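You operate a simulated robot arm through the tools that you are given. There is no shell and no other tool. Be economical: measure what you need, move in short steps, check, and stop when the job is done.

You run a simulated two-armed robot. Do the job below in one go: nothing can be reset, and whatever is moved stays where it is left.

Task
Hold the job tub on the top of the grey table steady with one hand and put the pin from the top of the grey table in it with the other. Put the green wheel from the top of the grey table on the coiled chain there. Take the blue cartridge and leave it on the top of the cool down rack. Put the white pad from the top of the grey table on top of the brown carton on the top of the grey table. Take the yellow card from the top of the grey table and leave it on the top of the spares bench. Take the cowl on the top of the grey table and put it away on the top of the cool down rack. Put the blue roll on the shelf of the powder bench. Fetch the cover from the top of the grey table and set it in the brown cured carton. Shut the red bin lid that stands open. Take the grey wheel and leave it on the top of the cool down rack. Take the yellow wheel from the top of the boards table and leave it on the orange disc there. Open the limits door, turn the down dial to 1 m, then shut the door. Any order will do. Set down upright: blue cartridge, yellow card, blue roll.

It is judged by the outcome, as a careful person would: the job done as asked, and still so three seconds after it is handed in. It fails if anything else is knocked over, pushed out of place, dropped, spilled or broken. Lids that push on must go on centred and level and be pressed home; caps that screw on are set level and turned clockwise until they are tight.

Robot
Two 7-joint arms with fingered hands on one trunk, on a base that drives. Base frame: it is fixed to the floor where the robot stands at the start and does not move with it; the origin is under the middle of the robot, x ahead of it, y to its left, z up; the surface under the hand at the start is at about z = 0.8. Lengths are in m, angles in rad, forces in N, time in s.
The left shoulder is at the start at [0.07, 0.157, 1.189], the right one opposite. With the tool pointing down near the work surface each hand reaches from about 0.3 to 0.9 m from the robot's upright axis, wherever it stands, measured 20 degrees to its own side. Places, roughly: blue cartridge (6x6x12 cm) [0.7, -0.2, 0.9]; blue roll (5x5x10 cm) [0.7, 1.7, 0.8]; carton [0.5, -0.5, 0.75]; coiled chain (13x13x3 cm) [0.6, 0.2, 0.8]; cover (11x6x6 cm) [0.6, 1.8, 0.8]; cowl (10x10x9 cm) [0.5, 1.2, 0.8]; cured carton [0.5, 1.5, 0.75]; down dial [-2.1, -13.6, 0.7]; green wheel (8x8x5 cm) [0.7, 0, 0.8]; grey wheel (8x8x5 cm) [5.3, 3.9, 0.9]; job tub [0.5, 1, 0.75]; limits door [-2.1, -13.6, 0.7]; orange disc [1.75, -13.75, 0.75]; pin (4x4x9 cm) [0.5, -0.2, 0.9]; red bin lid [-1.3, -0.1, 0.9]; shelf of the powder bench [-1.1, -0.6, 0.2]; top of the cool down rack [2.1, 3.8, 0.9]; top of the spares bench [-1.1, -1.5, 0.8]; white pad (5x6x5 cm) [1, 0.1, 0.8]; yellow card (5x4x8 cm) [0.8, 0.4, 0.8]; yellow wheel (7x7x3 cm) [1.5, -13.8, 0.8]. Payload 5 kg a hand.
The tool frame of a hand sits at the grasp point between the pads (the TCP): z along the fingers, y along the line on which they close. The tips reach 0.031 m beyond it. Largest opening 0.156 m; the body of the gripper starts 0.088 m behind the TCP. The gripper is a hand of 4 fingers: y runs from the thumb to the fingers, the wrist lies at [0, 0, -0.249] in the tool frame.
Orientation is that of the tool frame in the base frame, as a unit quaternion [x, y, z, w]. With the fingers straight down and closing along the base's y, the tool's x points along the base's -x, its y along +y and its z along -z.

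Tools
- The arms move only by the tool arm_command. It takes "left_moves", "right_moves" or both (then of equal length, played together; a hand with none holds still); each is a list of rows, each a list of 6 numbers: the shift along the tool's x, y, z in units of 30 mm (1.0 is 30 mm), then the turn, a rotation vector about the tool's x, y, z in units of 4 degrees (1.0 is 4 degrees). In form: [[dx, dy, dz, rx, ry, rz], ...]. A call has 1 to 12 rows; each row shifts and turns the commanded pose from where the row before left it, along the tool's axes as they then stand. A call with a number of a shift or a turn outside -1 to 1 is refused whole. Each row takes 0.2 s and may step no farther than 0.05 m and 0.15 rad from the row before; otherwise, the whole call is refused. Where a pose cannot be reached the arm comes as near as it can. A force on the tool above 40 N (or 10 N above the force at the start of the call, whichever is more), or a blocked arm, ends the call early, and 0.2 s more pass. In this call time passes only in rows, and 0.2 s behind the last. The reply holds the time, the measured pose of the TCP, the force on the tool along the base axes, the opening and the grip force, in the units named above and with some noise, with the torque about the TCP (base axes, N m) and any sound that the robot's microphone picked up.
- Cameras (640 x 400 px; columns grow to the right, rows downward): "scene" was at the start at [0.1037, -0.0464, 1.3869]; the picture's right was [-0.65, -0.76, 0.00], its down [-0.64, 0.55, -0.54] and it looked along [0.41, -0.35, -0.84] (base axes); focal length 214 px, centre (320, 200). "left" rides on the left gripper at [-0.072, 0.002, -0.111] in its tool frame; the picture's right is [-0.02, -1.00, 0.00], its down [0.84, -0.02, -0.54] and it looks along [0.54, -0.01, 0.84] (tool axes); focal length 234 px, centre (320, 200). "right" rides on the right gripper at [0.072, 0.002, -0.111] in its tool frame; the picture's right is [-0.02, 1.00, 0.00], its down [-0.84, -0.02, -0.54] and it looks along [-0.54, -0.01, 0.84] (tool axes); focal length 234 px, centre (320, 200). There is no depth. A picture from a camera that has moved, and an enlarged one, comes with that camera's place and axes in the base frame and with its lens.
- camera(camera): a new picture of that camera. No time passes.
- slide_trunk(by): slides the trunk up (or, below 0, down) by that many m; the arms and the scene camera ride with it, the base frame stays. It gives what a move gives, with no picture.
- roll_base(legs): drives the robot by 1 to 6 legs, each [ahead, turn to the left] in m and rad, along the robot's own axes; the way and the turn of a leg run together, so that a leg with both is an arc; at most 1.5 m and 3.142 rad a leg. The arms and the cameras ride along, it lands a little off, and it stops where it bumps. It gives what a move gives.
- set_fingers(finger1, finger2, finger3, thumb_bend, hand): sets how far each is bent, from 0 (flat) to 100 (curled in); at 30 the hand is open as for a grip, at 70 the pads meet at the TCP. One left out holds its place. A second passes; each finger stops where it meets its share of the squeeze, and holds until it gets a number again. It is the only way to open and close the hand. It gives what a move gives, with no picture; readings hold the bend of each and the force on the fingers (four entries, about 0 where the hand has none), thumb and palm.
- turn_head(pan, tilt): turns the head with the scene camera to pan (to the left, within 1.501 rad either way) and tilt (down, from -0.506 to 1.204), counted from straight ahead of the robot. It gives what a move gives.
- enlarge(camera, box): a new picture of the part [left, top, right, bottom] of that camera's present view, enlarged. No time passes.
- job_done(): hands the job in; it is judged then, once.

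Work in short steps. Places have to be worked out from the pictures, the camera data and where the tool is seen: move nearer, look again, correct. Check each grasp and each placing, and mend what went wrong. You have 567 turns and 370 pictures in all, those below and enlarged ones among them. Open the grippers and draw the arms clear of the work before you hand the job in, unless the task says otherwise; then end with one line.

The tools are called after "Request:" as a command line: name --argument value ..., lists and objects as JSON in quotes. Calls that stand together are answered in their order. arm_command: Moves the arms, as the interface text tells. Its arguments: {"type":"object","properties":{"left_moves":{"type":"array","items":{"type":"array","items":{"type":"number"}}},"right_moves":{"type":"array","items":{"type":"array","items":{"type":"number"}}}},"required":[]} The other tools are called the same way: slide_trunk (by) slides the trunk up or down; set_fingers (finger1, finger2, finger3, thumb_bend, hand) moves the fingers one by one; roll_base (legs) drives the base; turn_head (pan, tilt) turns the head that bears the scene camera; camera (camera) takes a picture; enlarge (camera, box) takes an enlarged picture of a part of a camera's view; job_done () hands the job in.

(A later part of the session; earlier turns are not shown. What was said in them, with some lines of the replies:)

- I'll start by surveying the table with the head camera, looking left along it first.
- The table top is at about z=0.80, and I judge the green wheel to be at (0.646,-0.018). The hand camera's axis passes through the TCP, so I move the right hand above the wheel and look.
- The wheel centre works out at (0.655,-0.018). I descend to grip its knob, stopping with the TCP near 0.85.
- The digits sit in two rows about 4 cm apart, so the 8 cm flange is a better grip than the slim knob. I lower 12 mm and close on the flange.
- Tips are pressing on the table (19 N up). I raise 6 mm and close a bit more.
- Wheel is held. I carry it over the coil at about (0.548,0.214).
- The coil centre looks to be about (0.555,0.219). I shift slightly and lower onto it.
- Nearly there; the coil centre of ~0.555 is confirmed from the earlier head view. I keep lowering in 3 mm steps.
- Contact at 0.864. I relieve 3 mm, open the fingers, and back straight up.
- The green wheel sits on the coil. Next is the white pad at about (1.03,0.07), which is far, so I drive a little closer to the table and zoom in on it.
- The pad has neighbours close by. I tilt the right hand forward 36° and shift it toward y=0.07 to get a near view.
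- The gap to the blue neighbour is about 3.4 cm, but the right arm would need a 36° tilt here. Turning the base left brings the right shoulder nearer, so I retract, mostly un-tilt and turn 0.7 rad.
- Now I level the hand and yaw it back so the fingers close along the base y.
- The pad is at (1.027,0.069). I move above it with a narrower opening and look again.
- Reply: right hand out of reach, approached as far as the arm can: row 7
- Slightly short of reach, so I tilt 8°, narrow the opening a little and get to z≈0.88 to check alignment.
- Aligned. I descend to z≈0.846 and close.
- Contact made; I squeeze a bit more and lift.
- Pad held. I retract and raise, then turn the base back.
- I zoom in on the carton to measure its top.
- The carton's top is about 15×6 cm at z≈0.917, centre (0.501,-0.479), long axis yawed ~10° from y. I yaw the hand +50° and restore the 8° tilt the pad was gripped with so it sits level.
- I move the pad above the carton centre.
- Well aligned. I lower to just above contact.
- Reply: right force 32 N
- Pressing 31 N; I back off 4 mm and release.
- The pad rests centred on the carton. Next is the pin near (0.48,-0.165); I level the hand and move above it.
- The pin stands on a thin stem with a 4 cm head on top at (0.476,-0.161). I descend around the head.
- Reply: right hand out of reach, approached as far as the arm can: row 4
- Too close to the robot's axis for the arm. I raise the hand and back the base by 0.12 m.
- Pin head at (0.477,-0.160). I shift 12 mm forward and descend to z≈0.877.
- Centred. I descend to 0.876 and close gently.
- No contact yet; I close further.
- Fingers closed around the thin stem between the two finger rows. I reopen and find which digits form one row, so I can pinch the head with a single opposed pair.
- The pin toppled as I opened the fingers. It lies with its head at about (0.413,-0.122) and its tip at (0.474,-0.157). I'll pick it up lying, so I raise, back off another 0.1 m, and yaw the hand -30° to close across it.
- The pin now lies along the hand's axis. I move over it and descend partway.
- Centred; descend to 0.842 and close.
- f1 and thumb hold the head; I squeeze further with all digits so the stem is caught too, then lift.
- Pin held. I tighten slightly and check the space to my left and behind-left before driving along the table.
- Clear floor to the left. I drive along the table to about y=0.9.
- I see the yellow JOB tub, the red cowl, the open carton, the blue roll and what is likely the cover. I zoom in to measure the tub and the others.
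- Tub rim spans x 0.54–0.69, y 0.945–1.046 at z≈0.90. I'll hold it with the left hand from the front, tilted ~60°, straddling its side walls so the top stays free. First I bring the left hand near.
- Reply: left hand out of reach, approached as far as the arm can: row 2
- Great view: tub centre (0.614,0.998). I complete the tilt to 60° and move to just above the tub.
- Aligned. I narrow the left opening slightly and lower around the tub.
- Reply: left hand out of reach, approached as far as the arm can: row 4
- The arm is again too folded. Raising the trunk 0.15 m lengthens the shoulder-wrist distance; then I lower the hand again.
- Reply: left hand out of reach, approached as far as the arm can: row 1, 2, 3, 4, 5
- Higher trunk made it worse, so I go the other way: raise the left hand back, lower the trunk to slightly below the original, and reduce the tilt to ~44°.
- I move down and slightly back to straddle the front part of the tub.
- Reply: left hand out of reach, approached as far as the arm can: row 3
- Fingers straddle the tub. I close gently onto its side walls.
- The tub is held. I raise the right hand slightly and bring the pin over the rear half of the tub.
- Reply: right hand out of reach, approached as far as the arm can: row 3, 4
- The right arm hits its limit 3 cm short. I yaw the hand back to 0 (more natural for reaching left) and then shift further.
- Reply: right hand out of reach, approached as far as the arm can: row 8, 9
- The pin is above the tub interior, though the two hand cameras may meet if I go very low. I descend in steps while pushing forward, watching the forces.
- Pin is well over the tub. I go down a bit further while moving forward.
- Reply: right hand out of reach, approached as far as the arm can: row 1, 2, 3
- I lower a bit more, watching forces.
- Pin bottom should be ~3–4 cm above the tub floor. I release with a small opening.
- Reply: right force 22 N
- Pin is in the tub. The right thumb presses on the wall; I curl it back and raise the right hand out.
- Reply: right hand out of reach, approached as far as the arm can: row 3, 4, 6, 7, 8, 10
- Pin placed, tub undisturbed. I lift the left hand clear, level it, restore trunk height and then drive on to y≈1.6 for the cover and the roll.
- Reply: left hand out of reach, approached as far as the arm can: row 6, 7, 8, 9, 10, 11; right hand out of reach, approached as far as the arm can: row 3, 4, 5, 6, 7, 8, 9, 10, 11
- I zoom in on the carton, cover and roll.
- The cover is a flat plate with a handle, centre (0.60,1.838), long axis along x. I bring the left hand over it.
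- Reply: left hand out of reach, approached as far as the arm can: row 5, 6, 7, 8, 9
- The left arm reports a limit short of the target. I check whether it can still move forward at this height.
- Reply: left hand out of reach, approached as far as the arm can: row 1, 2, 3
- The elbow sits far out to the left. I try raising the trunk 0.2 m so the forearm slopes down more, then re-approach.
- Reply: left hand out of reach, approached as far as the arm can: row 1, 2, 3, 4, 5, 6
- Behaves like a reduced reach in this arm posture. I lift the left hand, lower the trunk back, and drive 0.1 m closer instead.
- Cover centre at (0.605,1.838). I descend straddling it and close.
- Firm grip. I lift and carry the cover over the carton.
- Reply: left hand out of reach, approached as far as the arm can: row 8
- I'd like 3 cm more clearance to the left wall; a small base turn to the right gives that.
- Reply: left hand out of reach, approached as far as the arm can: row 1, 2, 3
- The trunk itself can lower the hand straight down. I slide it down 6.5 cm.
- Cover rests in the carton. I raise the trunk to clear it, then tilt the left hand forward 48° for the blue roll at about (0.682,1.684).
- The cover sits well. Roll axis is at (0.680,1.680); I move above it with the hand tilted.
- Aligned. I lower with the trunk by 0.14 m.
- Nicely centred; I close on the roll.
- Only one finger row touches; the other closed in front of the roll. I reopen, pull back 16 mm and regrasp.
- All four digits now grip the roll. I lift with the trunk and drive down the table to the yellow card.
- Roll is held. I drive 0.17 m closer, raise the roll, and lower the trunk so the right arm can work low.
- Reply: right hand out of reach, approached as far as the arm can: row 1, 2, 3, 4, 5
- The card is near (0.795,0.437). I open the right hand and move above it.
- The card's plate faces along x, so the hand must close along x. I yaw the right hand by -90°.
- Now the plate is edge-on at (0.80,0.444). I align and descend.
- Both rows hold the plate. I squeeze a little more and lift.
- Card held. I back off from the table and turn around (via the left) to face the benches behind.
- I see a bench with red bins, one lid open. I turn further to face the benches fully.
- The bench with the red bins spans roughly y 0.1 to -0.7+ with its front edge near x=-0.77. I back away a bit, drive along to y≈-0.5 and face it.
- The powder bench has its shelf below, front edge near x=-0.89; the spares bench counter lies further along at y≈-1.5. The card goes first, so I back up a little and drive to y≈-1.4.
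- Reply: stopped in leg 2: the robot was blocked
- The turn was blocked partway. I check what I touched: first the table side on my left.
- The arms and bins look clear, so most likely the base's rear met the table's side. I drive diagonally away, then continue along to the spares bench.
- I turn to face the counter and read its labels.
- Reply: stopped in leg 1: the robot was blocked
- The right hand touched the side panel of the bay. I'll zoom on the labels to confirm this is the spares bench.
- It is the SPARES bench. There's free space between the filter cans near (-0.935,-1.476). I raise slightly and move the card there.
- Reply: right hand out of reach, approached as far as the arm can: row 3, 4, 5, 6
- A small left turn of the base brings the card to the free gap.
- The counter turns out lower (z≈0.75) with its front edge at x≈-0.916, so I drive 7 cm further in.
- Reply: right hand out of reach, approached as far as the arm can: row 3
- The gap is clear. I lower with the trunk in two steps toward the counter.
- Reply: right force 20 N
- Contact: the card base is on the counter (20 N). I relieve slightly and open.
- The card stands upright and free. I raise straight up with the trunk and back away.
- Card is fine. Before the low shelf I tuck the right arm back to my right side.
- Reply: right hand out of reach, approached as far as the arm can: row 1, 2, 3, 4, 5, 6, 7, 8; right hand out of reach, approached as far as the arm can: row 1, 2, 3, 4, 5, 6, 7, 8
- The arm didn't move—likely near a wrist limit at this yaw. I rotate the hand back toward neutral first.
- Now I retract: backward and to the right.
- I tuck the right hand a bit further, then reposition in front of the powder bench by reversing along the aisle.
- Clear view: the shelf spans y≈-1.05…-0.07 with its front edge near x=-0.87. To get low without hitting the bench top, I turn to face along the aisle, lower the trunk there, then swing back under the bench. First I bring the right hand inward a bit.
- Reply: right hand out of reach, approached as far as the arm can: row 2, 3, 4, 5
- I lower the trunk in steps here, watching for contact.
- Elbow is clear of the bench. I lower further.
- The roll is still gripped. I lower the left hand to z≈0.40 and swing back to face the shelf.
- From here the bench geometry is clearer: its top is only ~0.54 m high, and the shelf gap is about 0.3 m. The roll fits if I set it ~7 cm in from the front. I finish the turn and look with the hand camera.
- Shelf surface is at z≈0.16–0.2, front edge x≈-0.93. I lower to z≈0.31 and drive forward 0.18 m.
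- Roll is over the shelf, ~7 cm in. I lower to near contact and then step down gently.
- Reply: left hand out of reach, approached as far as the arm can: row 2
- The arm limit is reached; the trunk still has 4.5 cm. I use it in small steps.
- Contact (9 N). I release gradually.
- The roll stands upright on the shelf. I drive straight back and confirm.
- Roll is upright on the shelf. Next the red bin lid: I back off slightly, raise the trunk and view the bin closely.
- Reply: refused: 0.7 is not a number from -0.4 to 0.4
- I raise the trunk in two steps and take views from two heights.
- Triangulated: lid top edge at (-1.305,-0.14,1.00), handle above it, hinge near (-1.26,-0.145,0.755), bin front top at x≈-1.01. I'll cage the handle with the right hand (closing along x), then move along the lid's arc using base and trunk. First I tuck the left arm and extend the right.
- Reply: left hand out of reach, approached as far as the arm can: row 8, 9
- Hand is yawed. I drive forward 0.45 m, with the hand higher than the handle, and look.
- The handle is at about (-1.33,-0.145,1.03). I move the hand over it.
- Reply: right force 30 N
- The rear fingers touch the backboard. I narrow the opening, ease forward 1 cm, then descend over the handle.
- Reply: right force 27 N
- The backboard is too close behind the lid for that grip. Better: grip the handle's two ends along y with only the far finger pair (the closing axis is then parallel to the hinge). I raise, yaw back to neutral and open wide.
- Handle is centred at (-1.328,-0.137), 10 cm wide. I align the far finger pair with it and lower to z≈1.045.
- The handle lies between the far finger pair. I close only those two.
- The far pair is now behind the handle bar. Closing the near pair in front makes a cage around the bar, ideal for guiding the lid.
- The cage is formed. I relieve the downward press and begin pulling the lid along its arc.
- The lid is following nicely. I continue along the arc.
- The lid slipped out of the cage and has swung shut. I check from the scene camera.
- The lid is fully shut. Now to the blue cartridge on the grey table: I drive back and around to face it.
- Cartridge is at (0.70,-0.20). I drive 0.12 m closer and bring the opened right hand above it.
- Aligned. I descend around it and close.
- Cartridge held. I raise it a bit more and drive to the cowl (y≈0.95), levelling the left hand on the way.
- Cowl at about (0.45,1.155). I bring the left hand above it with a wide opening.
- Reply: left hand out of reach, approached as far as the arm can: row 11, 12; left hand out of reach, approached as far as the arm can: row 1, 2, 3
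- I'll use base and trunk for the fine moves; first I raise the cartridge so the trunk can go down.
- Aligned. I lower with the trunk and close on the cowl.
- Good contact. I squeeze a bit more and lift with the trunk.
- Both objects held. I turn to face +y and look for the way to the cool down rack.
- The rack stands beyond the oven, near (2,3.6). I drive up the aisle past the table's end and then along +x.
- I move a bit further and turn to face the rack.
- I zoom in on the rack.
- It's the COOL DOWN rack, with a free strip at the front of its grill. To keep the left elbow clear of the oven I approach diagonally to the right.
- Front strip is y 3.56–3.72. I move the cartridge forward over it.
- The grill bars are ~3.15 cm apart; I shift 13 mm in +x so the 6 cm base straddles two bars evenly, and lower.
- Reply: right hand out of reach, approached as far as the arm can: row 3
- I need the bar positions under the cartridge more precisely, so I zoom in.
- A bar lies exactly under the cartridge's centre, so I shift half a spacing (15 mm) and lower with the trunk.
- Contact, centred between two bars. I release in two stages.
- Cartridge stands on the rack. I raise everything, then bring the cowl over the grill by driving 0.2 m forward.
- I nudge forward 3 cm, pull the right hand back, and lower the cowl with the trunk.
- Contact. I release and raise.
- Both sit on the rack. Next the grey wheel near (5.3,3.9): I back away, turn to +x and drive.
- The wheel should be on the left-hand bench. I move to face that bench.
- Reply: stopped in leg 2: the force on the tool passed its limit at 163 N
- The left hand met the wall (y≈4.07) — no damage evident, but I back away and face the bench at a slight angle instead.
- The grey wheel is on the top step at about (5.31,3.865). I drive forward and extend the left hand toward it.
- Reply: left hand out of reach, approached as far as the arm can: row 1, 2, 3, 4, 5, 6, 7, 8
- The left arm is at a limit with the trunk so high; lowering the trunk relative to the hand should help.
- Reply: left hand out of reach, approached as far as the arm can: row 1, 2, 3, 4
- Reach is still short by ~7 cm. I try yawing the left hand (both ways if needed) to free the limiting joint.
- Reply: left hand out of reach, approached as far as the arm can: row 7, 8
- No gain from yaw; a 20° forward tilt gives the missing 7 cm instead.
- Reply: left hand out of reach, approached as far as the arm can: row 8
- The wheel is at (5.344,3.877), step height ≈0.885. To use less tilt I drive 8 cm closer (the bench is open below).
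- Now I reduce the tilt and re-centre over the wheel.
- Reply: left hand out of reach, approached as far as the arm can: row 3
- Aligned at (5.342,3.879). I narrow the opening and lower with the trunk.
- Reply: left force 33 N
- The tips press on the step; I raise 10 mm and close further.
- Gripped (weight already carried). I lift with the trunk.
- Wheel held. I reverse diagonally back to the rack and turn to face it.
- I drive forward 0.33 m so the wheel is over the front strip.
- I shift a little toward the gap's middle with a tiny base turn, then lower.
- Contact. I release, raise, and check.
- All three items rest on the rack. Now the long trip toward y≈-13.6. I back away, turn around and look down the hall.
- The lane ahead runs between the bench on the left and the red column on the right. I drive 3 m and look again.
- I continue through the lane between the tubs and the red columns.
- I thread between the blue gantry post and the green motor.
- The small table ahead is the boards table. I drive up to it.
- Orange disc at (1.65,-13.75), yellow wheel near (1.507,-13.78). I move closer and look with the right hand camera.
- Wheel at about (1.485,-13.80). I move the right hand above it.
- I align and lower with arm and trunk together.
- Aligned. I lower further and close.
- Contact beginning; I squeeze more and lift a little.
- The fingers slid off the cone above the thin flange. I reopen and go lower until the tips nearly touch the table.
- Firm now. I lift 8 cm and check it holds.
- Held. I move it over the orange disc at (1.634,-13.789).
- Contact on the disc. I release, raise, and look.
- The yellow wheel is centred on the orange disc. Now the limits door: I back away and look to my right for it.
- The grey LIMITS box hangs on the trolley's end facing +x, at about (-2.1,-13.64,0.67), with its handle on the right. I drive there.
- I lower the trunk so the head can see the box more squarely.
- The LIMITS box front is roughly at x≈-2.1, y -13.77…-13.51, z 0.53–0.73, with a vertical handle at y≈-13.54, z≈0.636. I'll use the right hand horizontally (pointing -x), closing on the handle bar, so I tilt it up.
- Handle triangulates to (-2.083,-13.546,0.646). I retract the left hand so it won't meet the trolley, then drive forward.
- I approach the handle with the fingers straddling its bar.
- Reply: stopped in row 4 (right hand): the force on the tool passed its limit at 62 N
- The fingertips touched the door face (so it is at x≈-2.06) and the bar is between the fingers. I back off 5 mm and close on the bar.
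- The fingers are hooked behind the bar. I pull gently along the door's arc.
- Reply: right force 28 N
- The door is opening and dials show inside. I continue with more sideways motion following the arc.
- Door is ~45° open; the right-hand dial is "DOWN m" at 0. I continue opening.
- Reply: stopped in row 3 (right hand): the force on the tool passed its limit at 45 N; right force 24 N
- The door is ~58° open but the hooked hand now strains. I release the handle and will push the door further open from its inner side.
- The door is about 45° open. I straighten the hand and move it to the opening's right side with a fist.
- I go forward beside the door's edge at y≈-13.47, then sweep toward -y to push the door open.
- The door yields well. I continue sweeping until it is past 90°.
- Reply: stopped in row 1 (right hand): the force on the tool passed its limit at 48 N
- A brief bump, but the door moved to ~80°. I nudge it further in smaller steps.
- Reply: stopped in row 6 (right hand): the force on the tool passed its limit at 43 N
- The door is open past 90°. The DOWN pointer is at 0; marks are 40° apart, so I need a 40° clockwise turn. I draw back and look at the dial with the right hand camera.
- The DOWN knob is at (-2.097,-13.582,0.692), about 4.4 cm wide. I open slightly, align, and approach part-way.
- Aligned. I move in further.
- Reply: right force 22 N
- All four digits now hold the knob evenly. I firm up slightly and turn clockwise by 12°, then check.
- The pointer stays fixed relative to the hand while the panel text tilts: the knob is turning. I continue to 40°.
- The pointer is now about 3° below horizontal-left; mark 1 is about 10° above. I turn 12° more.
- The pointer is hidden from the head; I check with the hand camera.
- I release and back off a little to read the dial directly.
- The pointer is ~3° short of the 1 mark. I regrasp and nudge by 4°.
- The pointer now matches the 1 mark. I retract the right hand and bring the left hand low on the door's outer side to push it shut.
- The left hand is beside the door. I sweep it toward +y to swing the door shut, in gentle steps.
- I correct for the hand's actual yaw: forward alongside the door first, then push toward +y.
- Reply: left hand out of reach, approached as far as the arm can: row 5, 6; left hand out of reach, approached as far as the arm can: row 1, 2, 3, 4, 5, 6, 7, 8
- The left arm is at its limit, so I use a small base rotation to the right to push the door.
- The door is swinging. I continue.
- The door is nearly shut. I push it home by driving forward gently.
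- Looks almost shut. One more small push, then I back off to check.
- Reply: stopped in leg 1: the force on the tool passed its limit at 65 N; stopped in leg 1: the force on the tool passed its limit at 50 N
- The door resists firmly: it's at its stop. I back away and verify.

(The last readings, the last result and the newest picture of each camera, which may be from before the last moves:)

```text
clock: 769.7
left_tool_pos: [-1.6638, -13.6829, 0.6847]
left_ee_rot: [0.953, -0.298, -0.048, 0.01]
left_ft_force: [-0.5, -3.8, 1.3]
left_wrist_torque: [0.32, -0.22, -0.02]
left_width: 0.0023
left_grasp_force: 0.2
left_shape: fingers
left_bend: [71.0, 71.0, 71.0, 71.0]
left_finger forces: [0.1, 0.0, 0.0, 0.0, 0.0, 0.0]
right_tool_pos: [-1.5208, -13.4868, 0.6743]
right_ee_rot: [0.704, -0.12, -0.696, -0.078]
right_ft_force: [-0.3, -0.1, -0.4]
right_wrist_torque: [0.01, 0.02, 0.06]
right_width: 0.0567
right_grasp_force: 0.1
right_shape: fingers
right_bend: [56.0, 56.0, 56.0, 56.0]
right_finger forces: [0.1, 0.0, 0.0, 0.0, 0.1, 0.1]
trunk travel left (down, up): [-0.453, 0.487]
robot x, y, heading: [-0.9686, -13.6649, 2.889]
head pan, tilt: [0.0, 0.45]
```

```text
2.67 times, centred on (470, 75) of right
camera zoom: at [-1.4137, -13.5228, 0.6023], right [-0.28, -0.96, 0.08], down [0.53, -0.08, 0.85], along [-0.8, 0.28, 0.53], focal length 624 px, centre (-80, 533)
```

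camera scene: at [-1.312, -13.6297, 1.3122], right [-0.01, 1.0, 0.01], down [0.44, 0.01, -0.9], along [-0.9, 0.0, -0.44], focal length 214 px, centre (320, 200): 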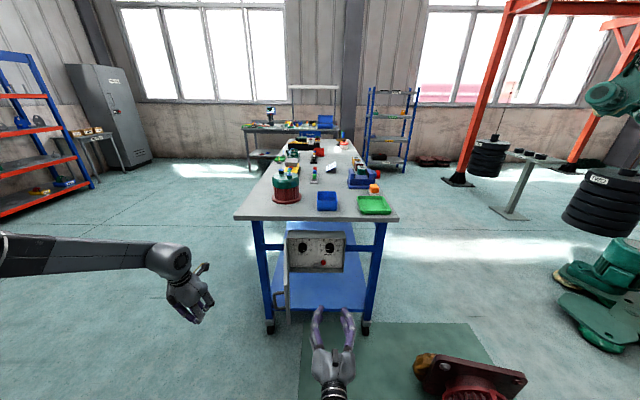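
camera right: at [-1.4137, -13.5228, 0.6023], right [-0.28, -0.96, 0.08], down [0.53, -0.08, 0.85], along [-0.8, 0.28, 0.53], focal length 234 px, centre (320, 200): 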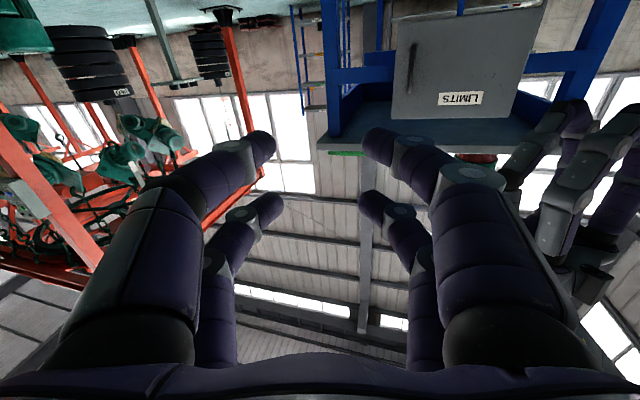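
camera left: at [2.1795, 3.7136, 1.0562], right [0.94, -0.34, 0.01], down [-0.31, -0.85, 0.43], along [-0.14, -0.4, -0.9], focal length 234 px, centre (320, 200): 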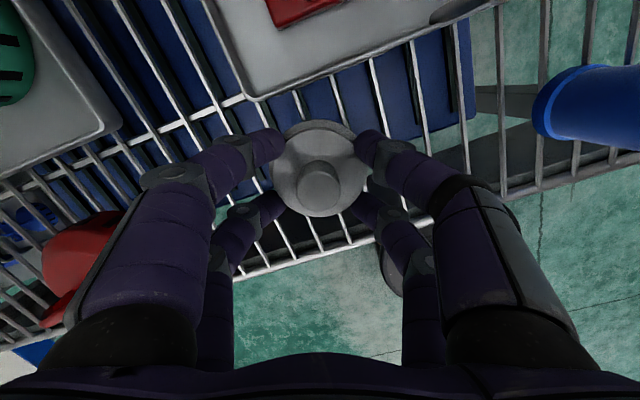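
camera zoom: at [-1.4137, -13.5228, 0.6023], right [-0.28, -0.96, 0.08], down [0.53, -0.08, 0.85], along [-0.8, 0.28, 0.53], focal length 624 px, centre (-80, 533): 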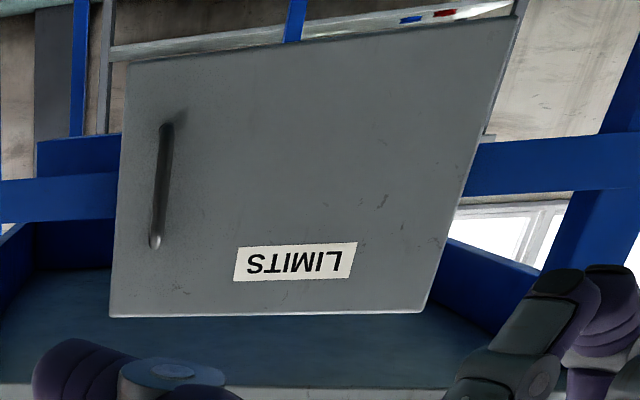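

The door is flush shut. I open both grippers and draw the arms clear.

Request:
arm_command --left_moves '[[0.3, 0.8, -0.4, 0, 0, 0], [0.3, 0.8, -0.4, 0, 0, 0], [0.3, 0.8, -0.4, 0, 0, 0], [0.3, 0.8, -0.4, 0, 0, 0], [0.3, 0.8, -0.4, 0, 0, 0], [0.3, 0.8, -0.4, 0, 0, 0]]'

Request:
set_fingers --hand "left" --finger1 30 --finger2 30 --finger3 30 --thumb_bend 30

Request:
set_fingers --hand "right" --finger1 30 --finger2 30 --finger3 30 --thumb_bend 30

Request:
roll_base --legs '[[-0.15, 0]]'

Request:
camera --camera "scene"

```text
clock: 771.1
left_tool_pos: [-1.6932, -13.8278, 0.7601]
left_ee_rot: [0.953, -0.299, -0.047, 0.014]
left_ft_force: [0.0, -0.8, 0.5]
left_wrist_torque: [-0.01, 0.06, -0.01]
left_width: 0.0022
left_grasp_force: 0.1
left_shape: fingers
left_bend: [71.0, 71.0, 71.0, 71.0]
left_finger forces: [0.0, 0.0, 0.1, 0.0, 0.0, 0.0]
right_tool_pos: [-1.5217, -13.4839, 0.6712]
right_ee_rot: [0.704, -0.122, -0.695, -0.074]
right_ft_force: [-0.3, -0.1, -0.1]
right_wrist_torque: [-0.02, 0.01, 0.0]
right_width: 0.0568
right_grasp_force: 0.1
right_shape: fingers
right_bend: [56.0, 56.0, 56.0, 56.0]
right_finger forces: [0.0, 0.0, 0.0, 0.1, 0.0, 0.1]
trunk travel left (down, up): [-0.453, 0.487]
robot x, y, heading: [-0.9747, -13.6612, 2.891]
head pan, tilt: [0.0, 0.45]
```

```text
clock: 772.1
left_tool_pos: [-1.694, -13.8263, 0.7602]
left_ee_rot: [0.953, -0.298, -0.047, 0.014]
left_ft_force: [-0.7, 0.0, 0.4]
left_wrist_torque: [0.02, -0.01, -0.02]
left_width: 0.1596
left_grasp_force: 0.1
left_shape: fingers
left_bend: [30.0, 30.0, 30.0, 30.0]
left_finger forces: [0.0, 0.1, 0.1, 0.0, 0.0, 0.1]
right_tool_pos: [-1.5213, -13.4811, 0.6718]
right_ee_rot: [0.705, -0.123, -0.695, -0.074]
right_ft_force: [-0.9, -0.6, 0.1]
right_wrist_torque: [0.01, -0.05, 0.02]
right_width: 0.0571
right_grasp_force: 0.0
right_shape: fingers
right_bend: [56.0, 56.0, 56.0, 56.0]
right_finger forces: [0.0, 0.1, 0.1, 0.0, 0.1, 0.1]
trunk travel left (down, up): [-0.453, 0.487]
robot x, y, heading: [-0.9718, -13.6612, 2.89]
head pan, tilt: [0.0, 0.45]
```

```text
clock: 773.1
left_tool_pos: [-1.6932, -13.8266, 0.7593]
left_ee_rot: [0.953, -0.299, -0.048, 0.015]
left_ft_force: [0.2, 0.5, -0.8]
left_wrist_torque: [0.0, 0.01, -0.01]
left_width: 0.1593
left_grasp_force: 0.0
left_shape: fingers
left_bend: [30.0, 30.0, 30.0, 30.0]
left_finger forces: [0.0, 0.0, 0.1, 0.0, 0.0, 0.1]
right_tool_pos: [-1.5213, -13.4808, 0.6705]
right_ee_rot: [0.705, -0.124, -0.695, -0.076]
right_ft_force: [0.2, 0.5, 0.3]
right_wrist_torque: [-0.01, 0.01, 0.01]
right_width: 0.1596
right_grasp_force: 0.1
right_shape: fingers
right_bend: [30.0, 30.0, 30.0, 30.0]
right_finger forces: [0.1, 0.0, 0.0, 0.1, 0.1, 0.1]
trunk travel left (down, up): [-0.453, 0.487]
robot x, y, heading: [-0.971, -13.6609, 2.892]
head pan, tilt: [0.0, 0.45]
```

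```text
clock: 774.4
left_tool_pos: [-1.5489, -13.8663, 0.7607]
left_ee_rot: [0.953, -0.298, -0.047, 0.015]
left_ft_force: [0.6, 0.1, 0.5]
left_wrist_torque: [0.04, 0.03, 0.02]
left_width: 0.1597
left_grasp_force: 0.0
left_shape: fingers
left_bend: [30.0, 30.0, 30.0, 30.0]
left_finger forces: [0.0, 0.0, 0.0, 0.0, 0.0, 0.0]
right_tool_pos: [-1.3748, -13.5209, 0.6723]
right_ee_rot: [0.704, -0.121, -0.695, -0.075]
right_ft_force: [1.5, 0.1, 0.3]
right_wrist_torque: [0.0, -0.04, -0.01]
right_width: 0.1597
right_grasp_force: 0.0
right_shape: fingers
right_bend: [30.0, 30.0, 30.0, 30.0]
right_finger forces: [0.0, 0.0, 0.0, 0.1, 0.0, 0.0]
trunk travel left (down, up): [-0.453, 0.487]
robot x, y, heading: [-0.8269, -13.6962, 2.885]
head pan, tilt: [0.0, 0.45]
```

```text
101 pictures are left
camera scene: at [-0.9641, -13.6818, 1.3125], right [0.25, 0.97, 0.01], down [0.42, -0.1, -0.9], along [-0.87, 0.23, -0.43], focal length 214 px, centre (320, 200)
```

scene: 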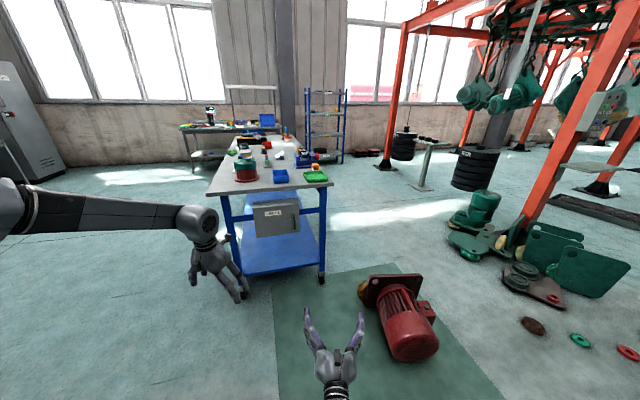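

All twelve parts are done, the door is shut, and both grippers are open and clear of the work. I hand the job in.

Request:
job_done

```text
The job is handed in.
```

I finished all twelve tasks and handed the job in. The pin toppled on the grey table when I first gripped it, so it lies in the tub rather than standing.
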